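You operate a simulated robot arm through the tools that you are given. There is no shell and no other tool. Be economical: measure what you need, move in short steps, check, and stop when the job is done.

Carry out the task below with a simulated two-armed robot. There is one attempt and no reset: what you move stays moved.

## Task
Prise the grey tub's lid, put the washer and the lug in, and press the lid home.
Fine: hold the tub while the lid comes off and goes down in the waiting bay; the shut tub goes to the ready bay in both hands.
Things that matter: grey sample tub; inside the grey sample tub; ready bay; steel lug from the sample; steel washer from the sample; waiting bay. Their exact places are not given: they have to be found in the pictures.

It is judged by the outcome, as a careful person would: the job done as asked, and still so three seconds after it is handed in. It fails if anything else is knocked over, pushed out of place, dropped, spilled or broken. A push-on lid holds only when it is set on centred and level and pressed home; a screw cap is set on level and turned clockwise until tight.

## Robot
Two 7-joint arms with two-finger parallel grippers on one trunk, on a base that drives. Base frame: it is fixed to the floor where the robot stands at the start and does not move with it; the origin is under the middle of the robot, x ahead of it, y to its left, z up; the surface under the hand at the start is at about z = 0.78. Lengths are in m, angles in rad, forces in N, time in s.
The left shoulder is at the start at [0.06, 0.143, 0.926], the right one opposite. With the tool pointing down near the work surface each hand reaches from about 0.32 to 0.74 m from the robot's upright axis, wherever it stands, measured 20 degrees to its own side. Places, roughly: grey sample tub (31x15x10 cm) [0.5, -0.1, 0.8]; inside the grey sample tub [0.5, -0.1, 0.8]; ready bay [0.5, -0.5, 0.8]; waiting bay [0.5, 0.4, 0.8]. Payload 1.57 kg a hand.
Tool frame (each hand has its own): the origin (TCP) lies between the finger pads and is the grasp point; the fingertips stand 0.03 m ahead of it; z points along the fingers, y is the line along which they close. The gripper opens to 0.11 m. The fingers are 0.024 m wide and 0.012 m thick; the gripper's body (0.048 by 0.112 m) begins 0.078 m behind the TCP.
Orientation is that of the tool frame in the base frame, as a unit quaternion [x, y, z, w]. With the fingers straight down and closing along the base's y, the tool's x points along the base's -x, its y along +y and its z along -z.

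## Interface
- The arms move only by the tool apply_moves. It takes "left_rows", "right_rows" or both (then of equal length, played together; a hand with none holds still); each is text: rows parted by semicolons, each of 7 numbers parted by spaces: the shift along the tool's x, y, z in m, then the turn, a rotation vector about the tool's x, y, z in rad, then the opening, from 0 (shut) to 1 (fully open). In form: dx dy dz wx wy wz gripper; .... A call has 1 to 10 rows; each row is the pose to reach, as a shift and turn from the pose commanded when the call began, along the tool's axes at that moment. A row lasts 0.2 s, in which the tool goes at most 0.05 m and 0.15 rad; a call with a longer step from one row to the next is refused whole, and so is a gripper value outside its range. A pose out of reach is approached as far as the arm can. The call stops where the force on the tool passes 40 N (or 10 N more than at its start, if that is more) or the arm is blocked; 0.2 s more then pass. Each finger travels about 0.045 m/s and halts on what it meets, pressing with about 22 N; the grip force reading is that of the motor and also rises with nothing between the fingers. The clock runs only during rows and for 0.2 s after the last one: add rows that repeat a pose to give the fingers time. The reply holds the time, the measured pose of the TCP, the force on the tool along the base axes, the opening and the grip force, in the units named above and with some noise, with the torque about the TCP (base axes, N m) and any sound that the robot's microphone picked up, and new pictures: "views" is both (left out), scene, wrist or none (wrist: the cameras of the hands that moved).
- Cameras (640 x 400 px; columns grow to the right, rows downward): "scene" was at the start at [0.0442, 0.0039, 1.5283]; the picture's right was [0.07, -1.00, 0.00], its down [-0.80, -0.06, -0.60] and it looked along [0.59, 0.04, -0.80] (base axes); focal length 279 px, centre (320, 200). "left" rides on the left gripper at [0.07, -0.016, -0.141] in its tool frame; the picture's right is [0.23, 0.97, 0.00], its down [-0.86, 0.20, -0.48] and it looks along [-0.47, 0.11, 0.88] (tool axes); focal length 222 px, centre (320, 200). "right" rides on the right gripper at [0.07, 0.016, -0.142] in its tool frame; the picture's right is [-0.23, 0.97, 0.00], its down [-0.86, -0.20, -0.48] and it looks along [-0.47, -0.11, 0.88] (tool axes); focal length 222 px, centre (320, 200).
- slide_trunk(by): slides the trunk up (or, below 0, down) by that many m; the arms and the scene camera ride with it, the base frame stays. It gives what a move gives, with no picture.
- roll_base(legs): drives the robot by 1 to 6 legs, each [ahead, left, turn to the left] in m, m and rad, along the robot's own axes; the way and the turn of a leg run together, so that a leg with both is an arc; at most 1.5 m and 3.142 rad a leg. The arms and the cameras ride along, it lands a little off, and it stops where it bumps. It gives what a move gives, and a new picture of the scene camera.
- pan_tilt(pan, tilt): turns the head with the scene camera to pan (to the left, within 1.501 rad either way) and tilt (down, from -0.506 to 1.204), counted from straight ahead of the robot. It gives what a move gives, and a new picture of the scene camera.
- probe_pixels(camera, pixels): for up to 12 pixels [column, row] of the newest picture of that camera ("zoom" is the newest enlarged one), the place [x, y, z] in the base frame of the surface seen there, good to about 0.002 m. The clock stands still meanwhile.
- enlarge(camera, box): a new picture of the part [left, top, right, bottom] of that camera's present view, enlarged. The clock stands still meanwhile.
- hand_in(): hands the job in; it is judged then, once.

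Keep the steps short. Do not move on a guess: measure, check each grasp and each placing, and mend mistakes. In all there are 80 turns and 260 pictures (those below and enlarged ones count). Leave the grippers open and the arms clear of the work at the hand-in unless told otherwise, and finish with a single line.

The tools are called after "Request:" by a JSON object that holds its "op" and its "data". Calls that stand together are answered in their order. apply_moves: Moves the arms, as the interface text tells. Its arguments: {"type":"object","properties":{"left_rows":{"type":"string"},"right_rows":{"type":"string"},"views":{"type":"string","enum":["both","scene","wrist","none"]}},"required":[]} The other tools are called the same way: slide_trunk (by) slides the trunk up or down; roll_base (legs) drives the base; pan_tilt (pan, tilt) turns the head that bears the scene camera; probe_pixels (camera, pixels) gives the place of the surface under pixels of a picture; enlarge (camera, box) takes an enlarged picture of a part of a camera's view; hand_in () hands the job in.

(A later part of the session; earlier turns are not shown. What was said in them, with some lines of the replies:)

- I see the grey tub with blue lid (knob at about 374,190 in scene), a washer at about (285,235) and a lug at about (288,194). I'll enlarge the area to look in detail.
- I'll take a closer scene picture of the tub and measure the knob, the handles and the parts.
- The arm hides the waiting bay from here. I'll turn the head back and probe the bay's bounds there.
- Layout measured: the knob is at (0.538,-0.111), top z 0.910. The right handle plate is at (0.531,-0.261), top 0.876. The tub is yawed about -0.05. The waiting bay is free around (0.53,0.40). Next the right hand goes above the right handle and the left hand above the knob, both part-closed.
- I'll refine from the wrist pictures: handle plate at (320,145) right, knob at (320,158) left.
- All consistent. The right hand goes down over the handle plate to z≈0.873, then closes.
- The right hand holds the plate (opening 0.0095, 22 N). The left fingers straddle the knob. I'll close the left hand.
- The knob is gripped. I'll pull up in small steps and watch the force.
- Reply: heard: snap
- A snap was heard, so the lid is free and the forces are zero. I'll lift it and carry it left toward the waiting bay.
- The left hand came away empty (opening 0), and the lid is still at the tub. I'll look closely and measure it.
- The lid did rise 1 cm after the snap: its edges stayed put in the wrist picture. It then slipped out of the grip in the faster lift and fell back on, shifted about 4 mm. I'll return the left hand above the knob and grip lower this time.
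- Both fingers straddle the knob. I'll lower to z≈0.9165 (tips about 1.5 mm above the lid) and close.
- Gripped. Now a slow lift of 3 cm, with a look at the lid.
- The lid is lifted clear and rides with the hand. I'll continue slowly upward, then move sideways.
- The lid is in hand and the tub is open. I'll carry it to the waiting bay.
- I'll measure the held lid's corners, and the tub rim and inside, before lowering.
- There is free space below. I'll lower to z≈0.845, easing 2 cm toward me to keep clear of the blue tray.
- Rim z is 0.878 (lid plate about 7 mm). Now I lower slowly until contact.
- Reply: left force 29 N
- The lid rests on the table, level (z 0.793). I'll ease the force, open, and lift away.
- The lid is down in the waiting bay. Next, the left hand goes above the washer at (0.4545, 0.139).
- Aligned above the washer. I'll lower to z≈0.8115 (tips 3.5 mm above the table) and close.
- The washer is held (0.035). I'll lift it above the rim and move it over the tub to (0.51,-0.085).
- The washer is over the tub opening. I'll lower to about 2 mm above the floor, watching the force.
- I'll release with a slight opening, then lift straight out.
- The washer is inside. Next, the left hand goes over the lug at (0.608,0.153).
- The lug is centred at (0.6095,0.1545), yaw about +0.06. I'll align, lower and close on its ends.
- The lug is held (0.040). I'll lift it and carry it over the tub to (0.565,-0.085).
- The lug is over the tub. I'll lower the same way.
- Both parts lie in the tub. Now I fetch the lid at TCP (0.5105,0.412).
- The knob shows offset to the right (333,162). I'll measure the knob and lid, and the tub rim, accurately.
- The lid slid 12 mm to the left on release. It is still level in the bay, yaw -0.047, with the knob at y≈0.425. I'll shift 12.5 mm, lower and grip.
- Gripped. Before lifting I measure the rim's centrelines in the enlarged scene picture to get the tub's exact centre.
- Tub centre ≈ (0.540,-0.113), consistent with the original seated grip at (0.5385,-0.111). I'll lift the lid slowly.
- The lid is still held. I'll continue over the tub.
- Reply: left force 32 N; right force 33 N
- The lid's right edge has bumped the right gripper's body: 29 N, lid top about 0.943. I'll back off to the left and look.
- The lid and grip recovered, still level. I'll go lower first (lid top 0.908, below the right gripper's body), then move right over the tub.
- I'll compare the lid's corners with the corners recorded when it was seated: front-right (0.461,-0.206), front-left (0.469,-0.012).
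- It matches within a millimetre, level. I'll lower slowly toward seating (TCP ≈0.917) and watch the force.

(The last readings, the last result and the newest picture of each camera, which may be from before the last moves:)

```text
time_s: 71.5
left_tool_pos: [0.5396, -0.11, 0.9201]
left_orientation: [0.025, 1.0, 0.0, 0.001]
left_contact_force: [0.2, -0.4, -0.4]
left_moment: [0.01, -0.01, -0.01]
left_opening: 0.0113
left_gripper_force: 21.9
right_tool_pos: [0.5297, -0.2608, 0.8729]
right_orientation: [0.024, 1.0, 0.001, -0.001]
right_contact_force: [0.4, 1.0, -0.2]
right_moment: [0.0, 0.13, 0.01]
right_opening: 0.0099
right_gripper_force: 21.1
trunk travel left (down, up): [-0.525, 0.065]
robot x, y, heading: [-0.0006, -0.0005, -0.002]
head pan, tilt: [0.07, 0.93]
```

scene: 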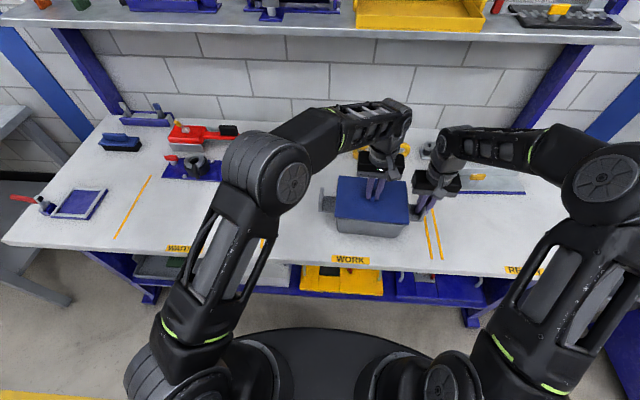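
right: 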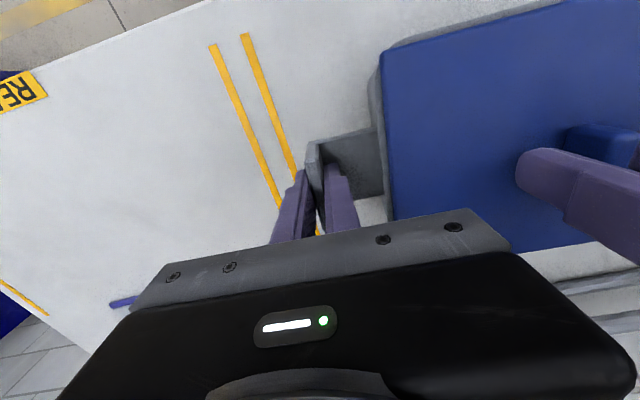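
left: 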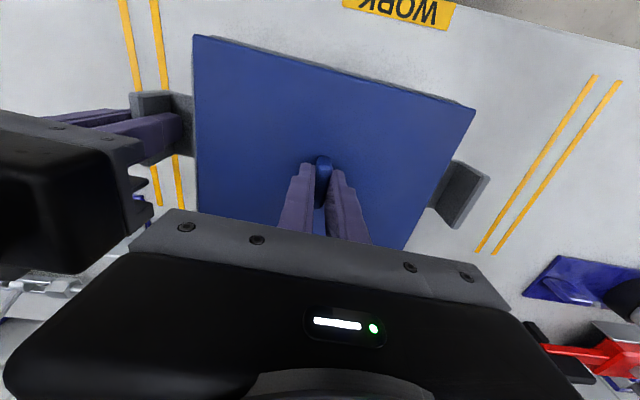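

Free entry with no side force, about 3 mm left. I'll press down gently while gripping.

Request:
{"op": "apply_moves", "data": {"left_rows": "0 0 0.001 0 0 0 0;0 0 0.002 0 0 0 0;0 0 0.003 0 0 0 0;0 0 0.004 0 0 0 0;0 0 0.005 0 0 0 0;0 0 0.006 0 0 0 0;0 0 0.007 0 0 0 0;0 0 0.008 0 0 0 0", "views": "scene"}}

```text
time_s: 73.4
left_tool_pos: [0.54, -0.1111, 0.9154]
left_orientation: [0.024, 1.0, -0.002, 0.002]
left_contact_force: [-3.3, 1.3, 7.7]
left_moment: [0.26, 0.24, 0.02]
left_opening: 0.0112
left_gripper_force: 21.9
right_tool_pos: [0.5295, -0.2596, 0.8728]
right_orientation: [0.026, 1.0, 0.0, 0.0]
right_contact_force: [-0.1, -0.8, 5.5]
right_moment: [0.09, 0.57, -0.13]
right_opening: 0.0102
right_gripper_force: 22.0
trunk travel left (down, up): [-0.525, 0.065]
robot x, y, heading: [-0.002, -0.0001, 0.002]
head pan, tilt: [0.07, 0.93]
heard: snap
stopped in row 8 (left hand): the force on the tool passed its limit at 40 N (the readings are from after the stop); the commanded pose is now the measured one
```

scene: 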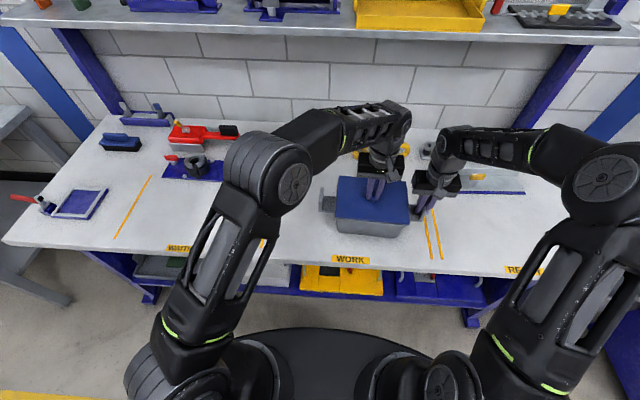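

A snap was heard. I'll release the knob, lift off, and check the lid's height at the corners.

Request:
{"op": "apply_moves", "data": {"left_rows": "0 0 -0.001 0 0 0 0.1;0 0 -0.001 0 0 0 0.25;0 0 -0.001 0 0 0 0.4;0 0 -0.001 0 0 0 0.4;0 0 -0.001 0 0 0 0.4;0 0 -0.04 0 0 0 0.4;0 0 -0.08 0 0 0 0.4;0 0 -0.08 0 0 0 0.4", "views": "both"}}

Request:
{"op": "enlarge", "data": {"camera": "scene", "box": [316, 165, 428, 240]}}

Request:
{"op": "probe_pixels", "data": {"camera": "scene", "pixels": [[342, 179], [402, 183], [338, 215], [407, 221], [360, 205], [390, 205]]}}

```text
time_s: 75.2
left_tool_pos: [0.539, -0.1103, 0.9955]
left_orientation: [0.025, 1.0, -0.002, 0.003]
left_contact_force: [0.2, -0.7, -0.8]
left_moment: [0.02, -0.03, -0.02]
left_opening: 0.044
left_gripper_force: 0.0
right_tool_pos: [0.5294, -0.26, 0.8722]
right_orientation: [0.025, 1.0, 0.0, 0.0]
right_contact_force: [-1.8, -2.9, 11.7]
right_moment: [0.13, 0.13, 0.02]
right_opening: 0.0095
right_gripper_force: 21.8
trunk travel left (down, up): [-0.525, 0.065]
robot x, y, heading: [-0.0022, 0.0013, 0.003]
head pan, tilt: [0.07, 0.93]
```

scene: 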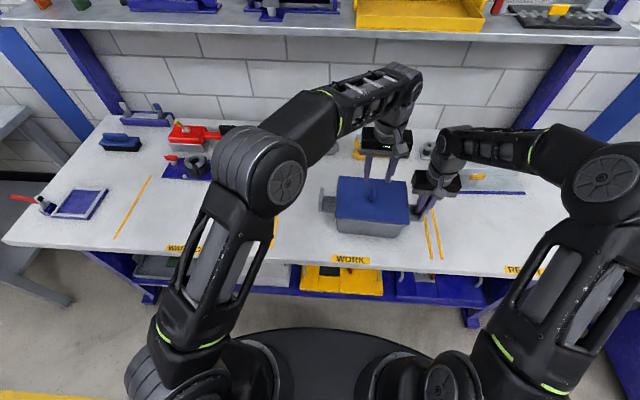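
left: 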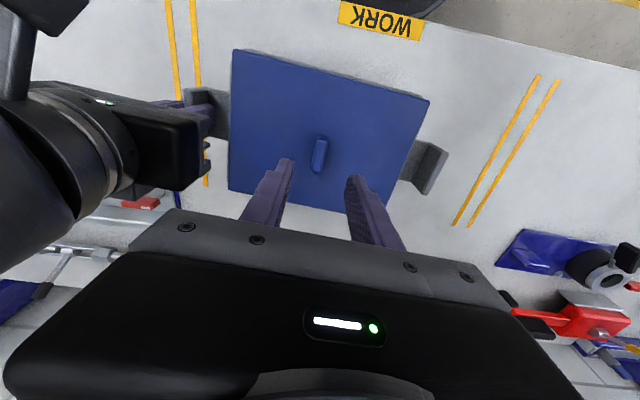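

```text
5.33 times, centred on (372, 202) of scene
```

zoom: 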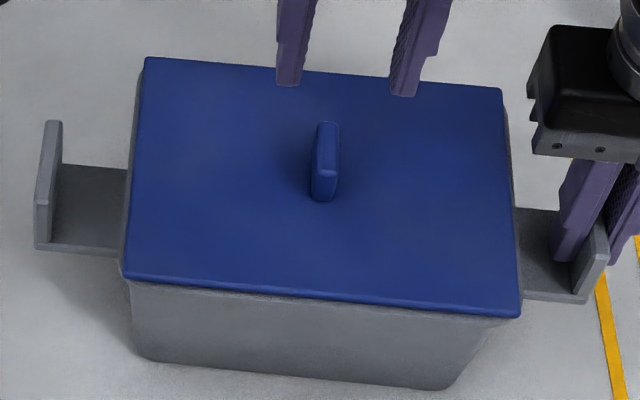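

```text
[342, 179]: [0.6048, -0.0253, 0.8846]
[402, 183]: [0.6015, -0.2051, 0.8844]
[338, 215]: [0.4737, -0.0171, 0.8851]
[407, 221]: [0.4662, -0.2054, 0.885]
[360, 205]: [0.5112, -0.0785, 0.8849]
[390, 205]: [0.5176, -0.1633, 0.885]
```

The lid is level at 0.885 all round and home. Next, the left hand goes over the left handle plate at (0.547,0.036).

Request:
{"op": "apply_moves", "data": {"left_rows": "0 0.04 0 0 0 0 0.4;-0.0005 0.085 0 0 0 0 0.4;-0.0007 0.125 0 0 0 0 0.4;-0.0007 0.1462 0 0 0 0 0.4;-0.0007 0.1462 0.03 0 0 0 0.4;-0.0007 0.1462 0.06 0 0 0 0.4;-0.0007 0.1462 0.06 0 0 0 0.4", "views": "wrist"}}

Request:
{"op": "enlarge", "data": {"camera": "left", "box": [220, 100, 420, 240]}}

```text
time_s: 76.8
left_tool_pos: [0.5473, 0.0361, 0.9329]
left_orientation: [0.024, 1.0, -0.002, 0.002]
left_contact_force: [-0.4, 0.7, -0.2]
left_moment: [0.03, -0.02, -0.01]
left_opening: 0.0441
left_gripper_force: 0.0
right_tool_pos: [0.5297, -0.2608, 0.8748]
right_orientation: [0.026, 1.0, 0.0, 0.001]
right_contact_force: [0.8, -3.1, 12.8]
right_moment: [0.14, -0.03, -0.02]
right_opening: 0.0099
right_gripper_force: 21.9
trunk travel left (down, up): [-0.525, 0.065]
robot x, y, heading: [-0.0002, 0.0016, -0.001]
head pan, tilt: [0.07, 0.93]
```

left: 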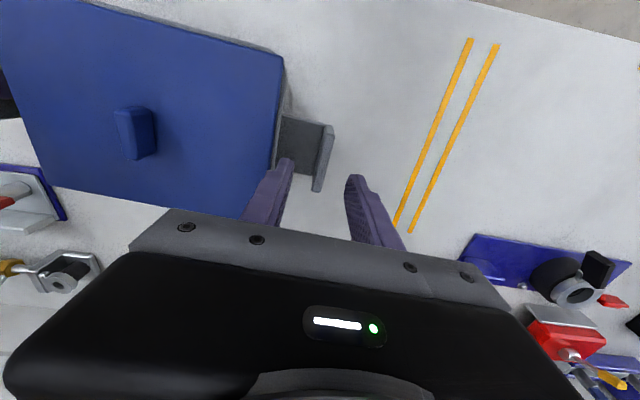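

```text
2.86 times, centred on (320, 170) of left
```

zoom: 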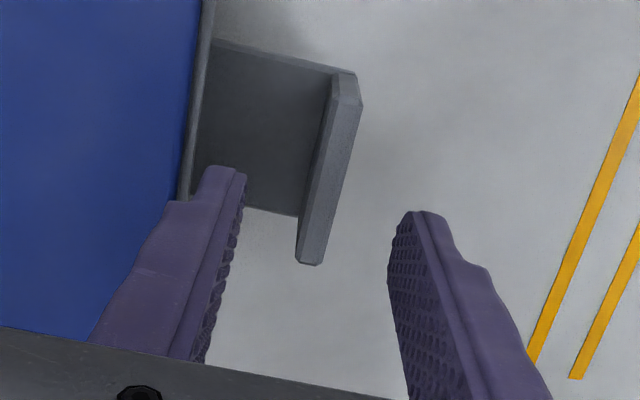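

Plate between the fingers. I'll lower to 0.8735 and close.

Request:
{"op": "apply_moves", "data": {"left_rows": "0 0 0.025 0 0 0 0.4;0 0 0.045 0 0 0 0.4;0 0 0.059 0 0 0 0.4;0 0 0.059 0 0 0 0.2;0 0 0.059 0 0 0 0;0 0 0.059 0 0 0 0;0 0 0.059 0 0 0 0;0 0 0.059 0 0 0 0", "views": "wrist"}}

```text
time_s: 78.6
left_tool_pos: [0.5481, 0.0364, 0.8755]
left_orientation: [0.024, 1.0, -0.001, 0.003]
left_contact_force: [1.4, 13.8, -0.4]
left_moment: [0.49, 0.01, -0.07]
left_opening: 0.0097
left_gripper_force: 22.2
right_tool_pos: [0.5297, -0.2606, 0.8729]
right_orientation: [0.025, 1.0, -0.001, -0.001]
right_contact_force: [-0.2, -8.9, 11.0]
right_moment: [0.33, -0.27, 0.04]
right_opening: 0.01
right_gripper_force: 22.2
trunk travel left (down, up): [-0.525, 0.065]
robot x, y, heading: [-0.0009, -0.0008, -0.001]
head pan, tilt: [0.07, 0.93]
```

left: 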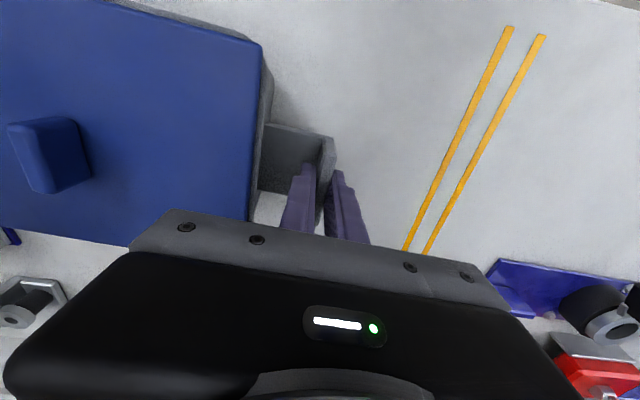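

Both hands hold the plates. I'll relieve the 14 N sideways tension (left +2 mm), then lift both together slowly.

Request:
{"op": "apply_moves", "data": {"left_rows": "0 0.001 0 0 0 0 0;0 0.002 0 0 0 0 0;0 0.002 0 0 0 0 0;0 0.002 -0.003 0 0 0 0;0 0.002 -0.006 0 0 0 0;0 0.002 -0.01 0 0 0 0;0 0.002 -0.015 0 0 0 0;0 0.002 -0.02 0 0 0 0;0 0.002 -0.025 0 0 0 0;0 0.002 -0.03 0 0 0 0", "right_rows": "0 0 0 0 0 0 0;0 0 0 0 0 0 0;0 0 0 0 0 0 0;0 0 -0.003 0 0 0 0;0 0 -0.006 0 0 0 0;0 0 -0.01 0 0 0 0;0 0 -0.015 0 0 0 0;0 0 -0.02 0 0 0 0;0 0 -0.025 0 0 0 0;0 0 -0.03 0 0 0 0", "views": "both"}}

```text
time_s: 80.8
left_tool_pos: [0.5484, 0.0378, 0.9053]
left_orientation: [0.024, 1.0, -0.001, 0.003]
left_contact_force: [0.5, 11.7, -4.1]
left_moment: [0.6, 0.01, -0.06]
left_opening: 0.0101
left_gripper_force: 21.3
right_tool_pos: [0.5296, -0.2605, 0.9024]
right_orientation: [0.026, 1.0, 0.0, 0.0]
right_contact_force: [-0.8, -11.4, 1.4]
right_moment: [0.27, -0.05, -0.03]
right_opening: 0.0098
right_gripper_force: 21.7
trunk travel left (down, up): [-0.525, 0.065]
robot x, y, heading: [0.0, -0.0031, -0.001]
head pan, tilt: [0.07, 0.93]
```

scene: 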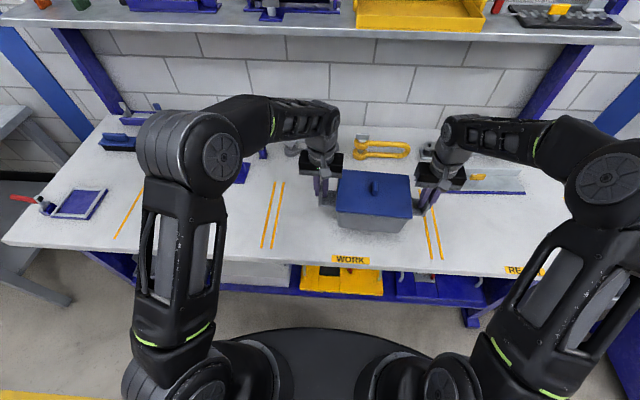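
right: 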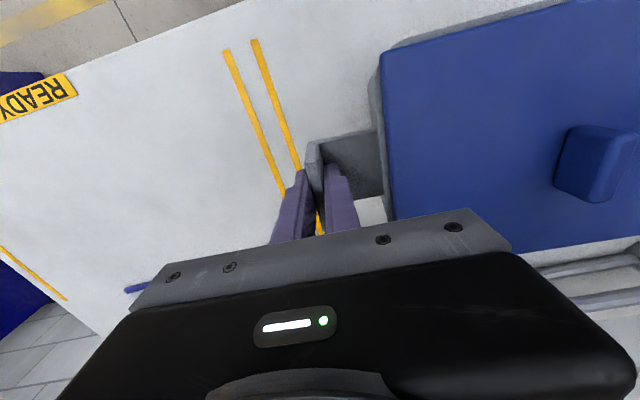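
left: 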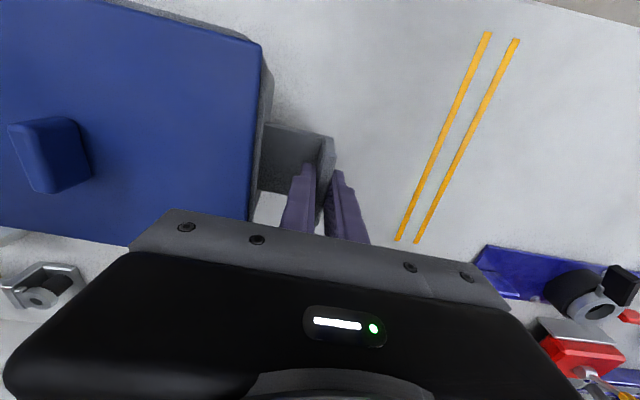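

The tub is up 3 cm in both hands, level. I'll drive the base right in steps toward the ready bay.

Request:
{"op": "roll_base", "data": {"legs": [[0, -0.1, 0]]}}

```text
time_s: 82.0
left_tool_pos: [0.5485, -0.065, 0.9055]
left_orientation: [0.025, 1.0, -0.001, 0.002]
left_contact_force: [1.0, 10.3, -5.1]
left_moment: [0.67, -0.13, -0.01]
left_opening: 0.0096
left_gripper_force: 21.8
right_tool_pos: [0.5303, -0.3617, 0.9019]
right_orientation: [0.027, 1.0, 0.0, -0.001]
right_contact_force: [-0.6, -11.4, 1.7]
right_moment: [0.38, 0.03, 0.08]
right_opening: 0.0097
right_gripper_force: 22.1
trunk travel left (down, up): [-0.525, 0.065]
robot x, y, heading: [-0.0007, -0.101, -0.003]
head pan, tilt: [0.07, 0.93]
```

scene: 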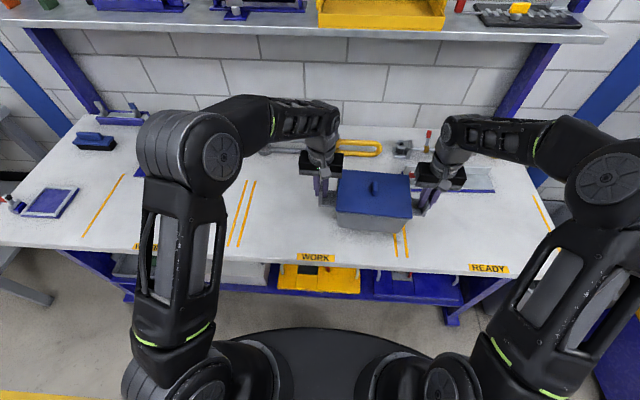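

That worked steadily. I'll continue.

Request:
{"op": "roll_base", "data": {"legs": [[0, -0.17, 0], [0, -0.16, 0]]}}

```text
time_s: 84.4
left_tool_pos: [0.5492, -0.3952, 0.9045]
left_orientation: [0.024, 1.0, -0.002, 0.002]
left_contact_force: [0.5, -0.1, -4.7]
left_moment: [0.46, 0.2, -0.01]
left_opening: 0.0094
left_gripper_force: 21.7
right_tool_pos: [0.5302, -0.692, 0.9015]
right_orientation: [0.026, 1.0, 0.001, -0.001]
right_contact_force: [-0.2, -0.6, 0.0]
right_moment: [0.35, -0.27, 0.07]
right_opening: 0.0099
right_gripper_force: 21.7
trunk travel left (down, up): [-0.525, 0.065]
robot x, y, heading: [0.0016, -0.428, 0.004]
head pan, tilt: [0.07, 0.93]
```

scene: 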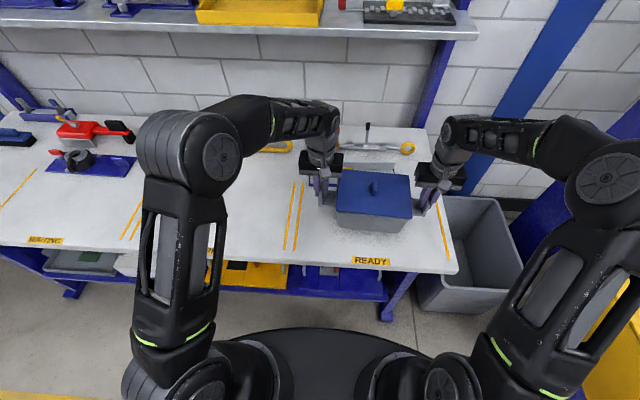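

The tub is inside the ready bay bounds. I'll check the clearance to the blue tray behind it before lowering.

Request:
{"op": "enlarge", "data": {"camera": "scene", "box": [280, 120, 470, 275]}}

Request:
{"op": "enlarge", "data": {"camera": "right", "box": [0, 0, 640, 400]}}

Request:
{"op": "enlarge", "data": {"camera": "left", "box": [0, 0, 640, 400]}}

```text
2.58 times, centred on (375, 198) of scene
```

zoom: 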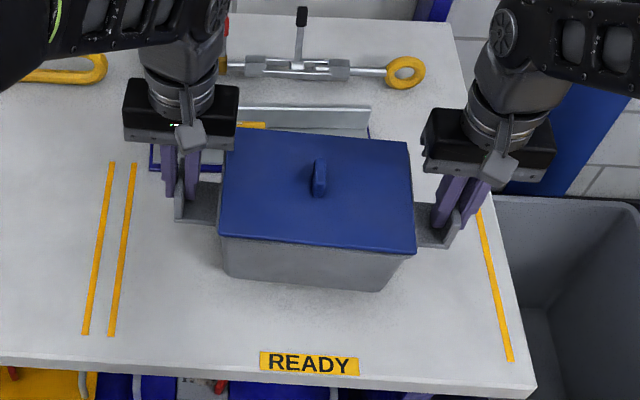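

```text
1.00 times, centred on (320, 200) of right (not enlarged: the box is as wide or as high as the picture)
```

zoom: 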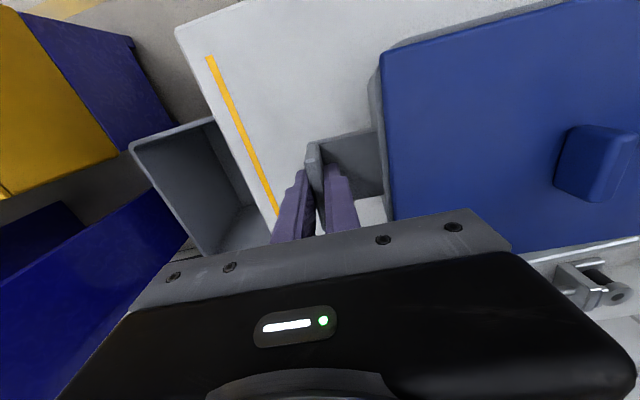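

```text
1.00 times, centred on (320, 200) of left (not enlarged: the box is as wide or as high as the picture)
```

zoom: 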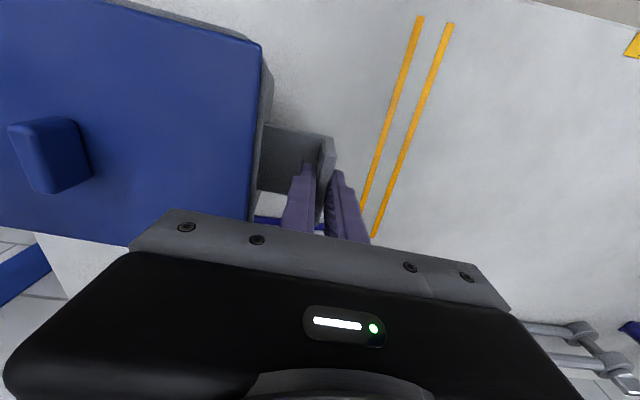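

Request:
{"op": "probe_pixels", "data": {"camera": "scene", "pixels": [[312, 186], [316, 185], [394, 172], [360, 168], [400, 170], [295, 248], [447, 258], [436, 205]]}}

```text
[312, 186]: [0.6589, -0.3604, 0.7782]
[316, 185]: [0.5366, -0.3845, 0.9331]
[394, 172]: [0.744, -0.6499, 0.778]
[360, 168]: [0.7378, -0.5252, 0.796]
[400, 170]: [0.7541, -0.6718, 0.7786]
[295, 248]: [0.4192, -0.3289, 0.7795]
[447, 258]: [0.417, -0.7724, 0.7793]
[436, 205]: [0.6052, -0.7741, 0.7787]
```

There is 4 cm of clearance to the tray, and the tub is centred in the bay. I'll lower both hands slowly.

Request:
{"op": "apply_moves", "data": {"left_rows": "0 0 0.004 0 0 0 0;0 0 0.008 0 0 0 0;0 0 0.012 0 0 0 0;0 0 0.016 0 0 0 0;0 0 0.02 0 0 0 0;0 0 0.023 0 0 0 0;0 0 0.026 0 0 0 0;0 0 0.028 0 0 0 0;0 0 0.0295 0 0 0 0;0 0 0.0295 0 0 0 0", "right_rows": "0 0 0.004 0 0 0 0;0 0 0.008 0 0 0 0;0 0 0.012 0 0 0 0;0 0 0.016 0 0 0 0;0 0 0.02 0 0 0 0;0 0 0.023 0 0 0 0;0 0 0.026 0 0 0 0;0 0 0.028 0 0 0 0;0 0 0.0295 0 0 0 0;0 0 0.0295 0 0 0 0", "views": "scene"}}

Request:
{"op": "enlarge", "data": {"camera": "scene", "box": [300, 150, 450, 250]}}

```text
time_s: 86.6
left_tool_pos: [0.5475, -0.3951, 0.8751]
left_orientation: [0.025, 1.0, -0.002, 0.003]
left_contact_force: [0.7, 0.1, -2.2]
left_moment: [0.36, -0.04, -0.02]
left_opening: 0.0096
left_gripper_force: 22.0
right_tool_pos: [0.5298, -0.692, 0.8721]
right_orientation: [0.026, 1.0, 0.0, -0.001]
right_contact_force: [0.1, -0.9, 7.1]
right_moment: [0.24, 0.08, 0.02]
right_opening: 0.0097
right_gripper_force: 22.0
trunk travel left (down, up): [-0.525, 0.065]
robot x, y, heading: [0.0015, -0.4294, -0.001]
head pan, tilt: [0.07, 0.93]
```

scene: 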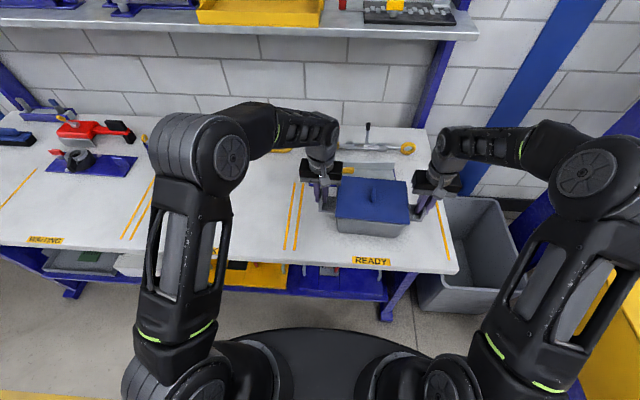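

```text
4.00 times, centred on (375, 200) of scene
```

zoom: 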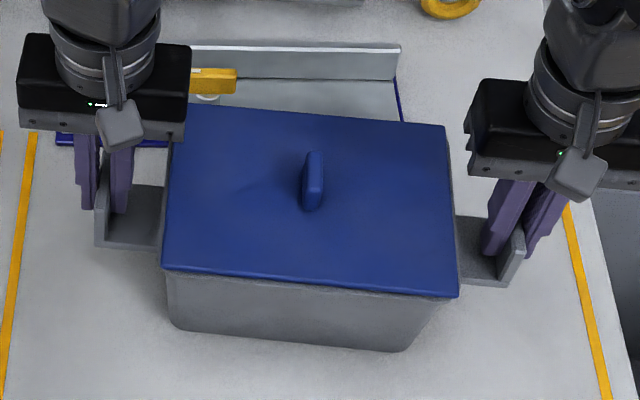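

The right side has contact. I'll settle the left 1.5 mm more, then open both hands modestly.

Request:
{"op": "apply_moves", "data": {"left_rows": "0 0 0.001 0 0 0 0;0 0 0.0015 0 0 0 0;0 0 0.0015 0 0 0 0.15;0 0 0.0015 0 0 0 0.25;0 0 0.0015 0 0 0 0.35;0 0 0.0015 0 0 0 0.35;0 0 0.0015 0 0 0 0.35;0 0 0.0015 0 0 0 0.35", "right_rows": "0 0 0 0 0 0 0;0 0 0 0 0 0 0;0 0 0 0 0 0 0.15;0 0 0 0 0 0 0.25;0 0 0 0 0 0 0.35;0 0 0 0 0 0 0.35;0 0 0 0 0 0 0.35;0 0 0 0 0 0 0.35", "views": "both"}}

```text
time_s: 88.4
left_tool_pos: [0.5485, -0.3946, 0.8737]
left_orientation: [0.024, 1.0, -0.002, 0.003]
left_contact_force: [0.1, 0.2, 0.2]
left_moment: [-0.01, -0.02, 0.01]
left_opening: 0.0385
left_gripper_force: 0.0
right_tool_pos: [0.5305, -0.692, 0.8727]
right_orientation: [0.026, 1.0, 0.0, -0.001]
right_contact_force: [0.7, 0.1, 0.4]
right_moment: [0.0, -0.02, -0.01]
right_opening: 0.0387
right_gripper_force: 0.1
trunk travel left (down, up): [-0.525, 0.065]
robot x, y, heading: [-0.0012, -0.4316, -0.003]
head pan, tilt: [0.07, 0.93]
```

scene: 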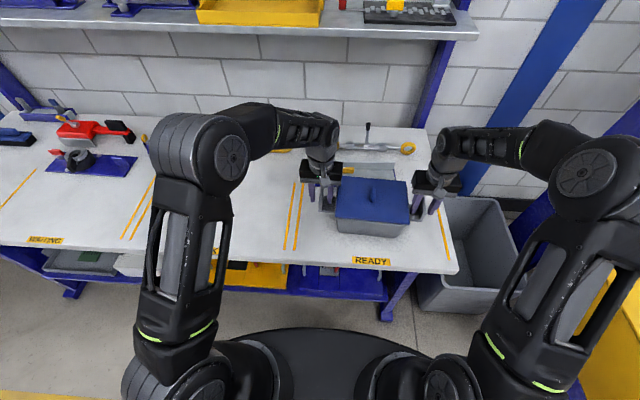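
right: 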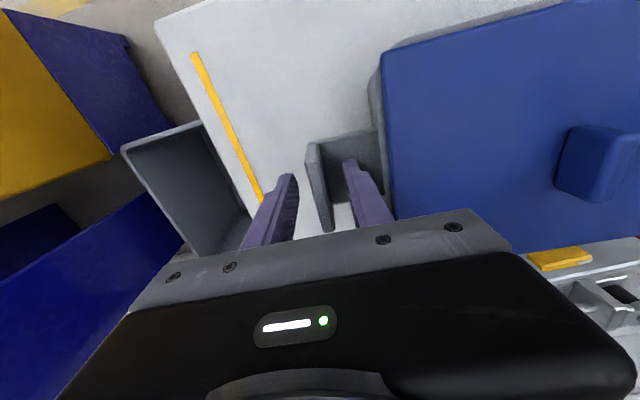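
left: 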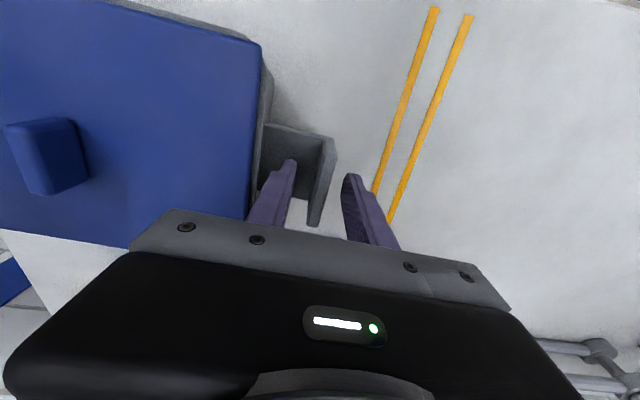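

Both are free of the plates with zero force. I'll raise both hands straight up, then open fully and back them away.

Request:
{"op": "apply_moves", "data": {"left_rows": "0 0 -0.03 0 0 0 0.35;0 0 -0.07 0 0 0 0.35;0 0 -0.11 0 0 0 0.35;0 0 -0.15 0 0 0 0.5;0.02 0.02 -0.18 0 0 0 0.8;0.04 0.05 -0.2 0 0 0 1;0.06 0.08 -0.2 0 0 0 1;0.07 0.1 -0.2 0 0 0 1", "right_rows": "0 0 -0.03 0 0 0 0.35;0 0 -0.07 0 0 0 0.35;0 0 -0.11 0 0 0 0.35;0 0 -0.15 0 0 0 0.5;0.02 -0.01 -0.18 0 0 0 0.8;0.04 -0.03 -0.2 0 0 0 1;0.06 -0.05 -0.2 0 0 0 1;0.07 -0.06 -0.2 0 0 0 1", "views": "both"}}

Request:
{"op": "enlarge", "data": {"camera": "scene", "box": [280, 150, 460, 270]}}

Request:
{"op": "probe_pixels", "data": {"camera": "scene", "pixels": [[342, 180], [402, 184], [339, 215], [406, 221], [374, 190], [325, 200], [421, 208]]}}

```text
time_s: 90.2
left_tool_pos: [0.4814, -0.2904, 1.0737]
left_orientation: [0.026, 1.0, 0.0, 0.003]
left_contact_force: [1.1, 0.0, 0.3]
left_moment: [-0.01, 0.0, 0.0]
left_opening: 0.1102
left_gripper_force: 0.1
right_tool_pos: [0.4565, -0.7476, 1.0714]
right_orientation: [0.025, 1.0, 0.0, 0.0]
right_contact_force: [0.5, -0.6, -0.3]
right_moment: [0.0, 0.02, -0.02]
right_opening: 0.1098
right_gripper_force: 0.0
trunk travel left (down, up): [-0.525, 0.065]
robot x, y, heading: [-0.0038, -0.4313, 0.002]
head pan, tilt: [0.07, 0.93]
```

scene: 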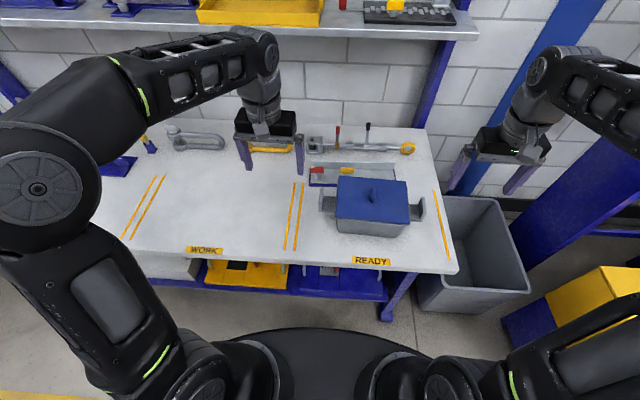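
right: 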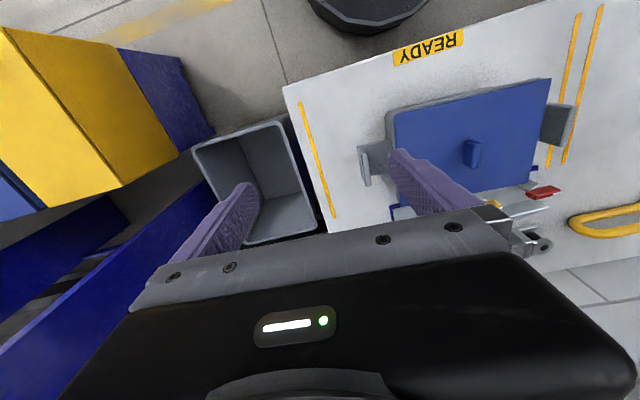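
left: 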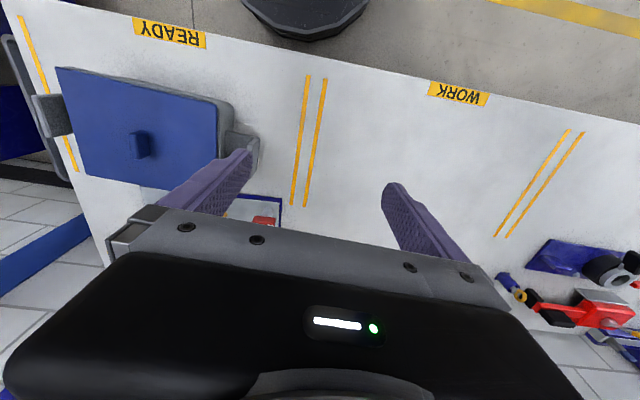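

```text
3.33 times, centred on (370, 210) of scene
```

zoom: 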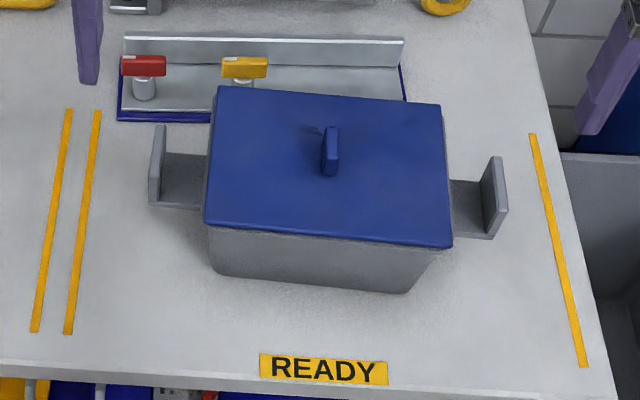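

```text
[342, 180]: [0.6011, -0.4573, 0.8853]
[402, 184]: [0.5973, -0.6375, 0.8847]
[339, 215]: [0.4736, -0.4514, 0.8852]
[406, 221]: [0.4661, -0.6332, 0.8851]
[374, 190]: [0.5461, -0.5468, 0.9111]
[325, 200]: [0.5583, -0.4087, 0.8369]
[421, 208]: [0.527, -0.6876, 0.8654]
```

The shut tub stands level in the ready bay, with its lid flush at 0.885 all round. Nothing else is disturbed, and the hands are open and clear. I'm handing in.

Request:
{"op": "hand_in", "data": {}}

```text
The job is handed in.
```

The washer and lug are in the grey tub, its lid is pressed home, and the shut tub stands in the ready bay; on the way, the lid slipped from the grip once, slid about 12 mm in the waiting bay, and bumped the right gripper once.
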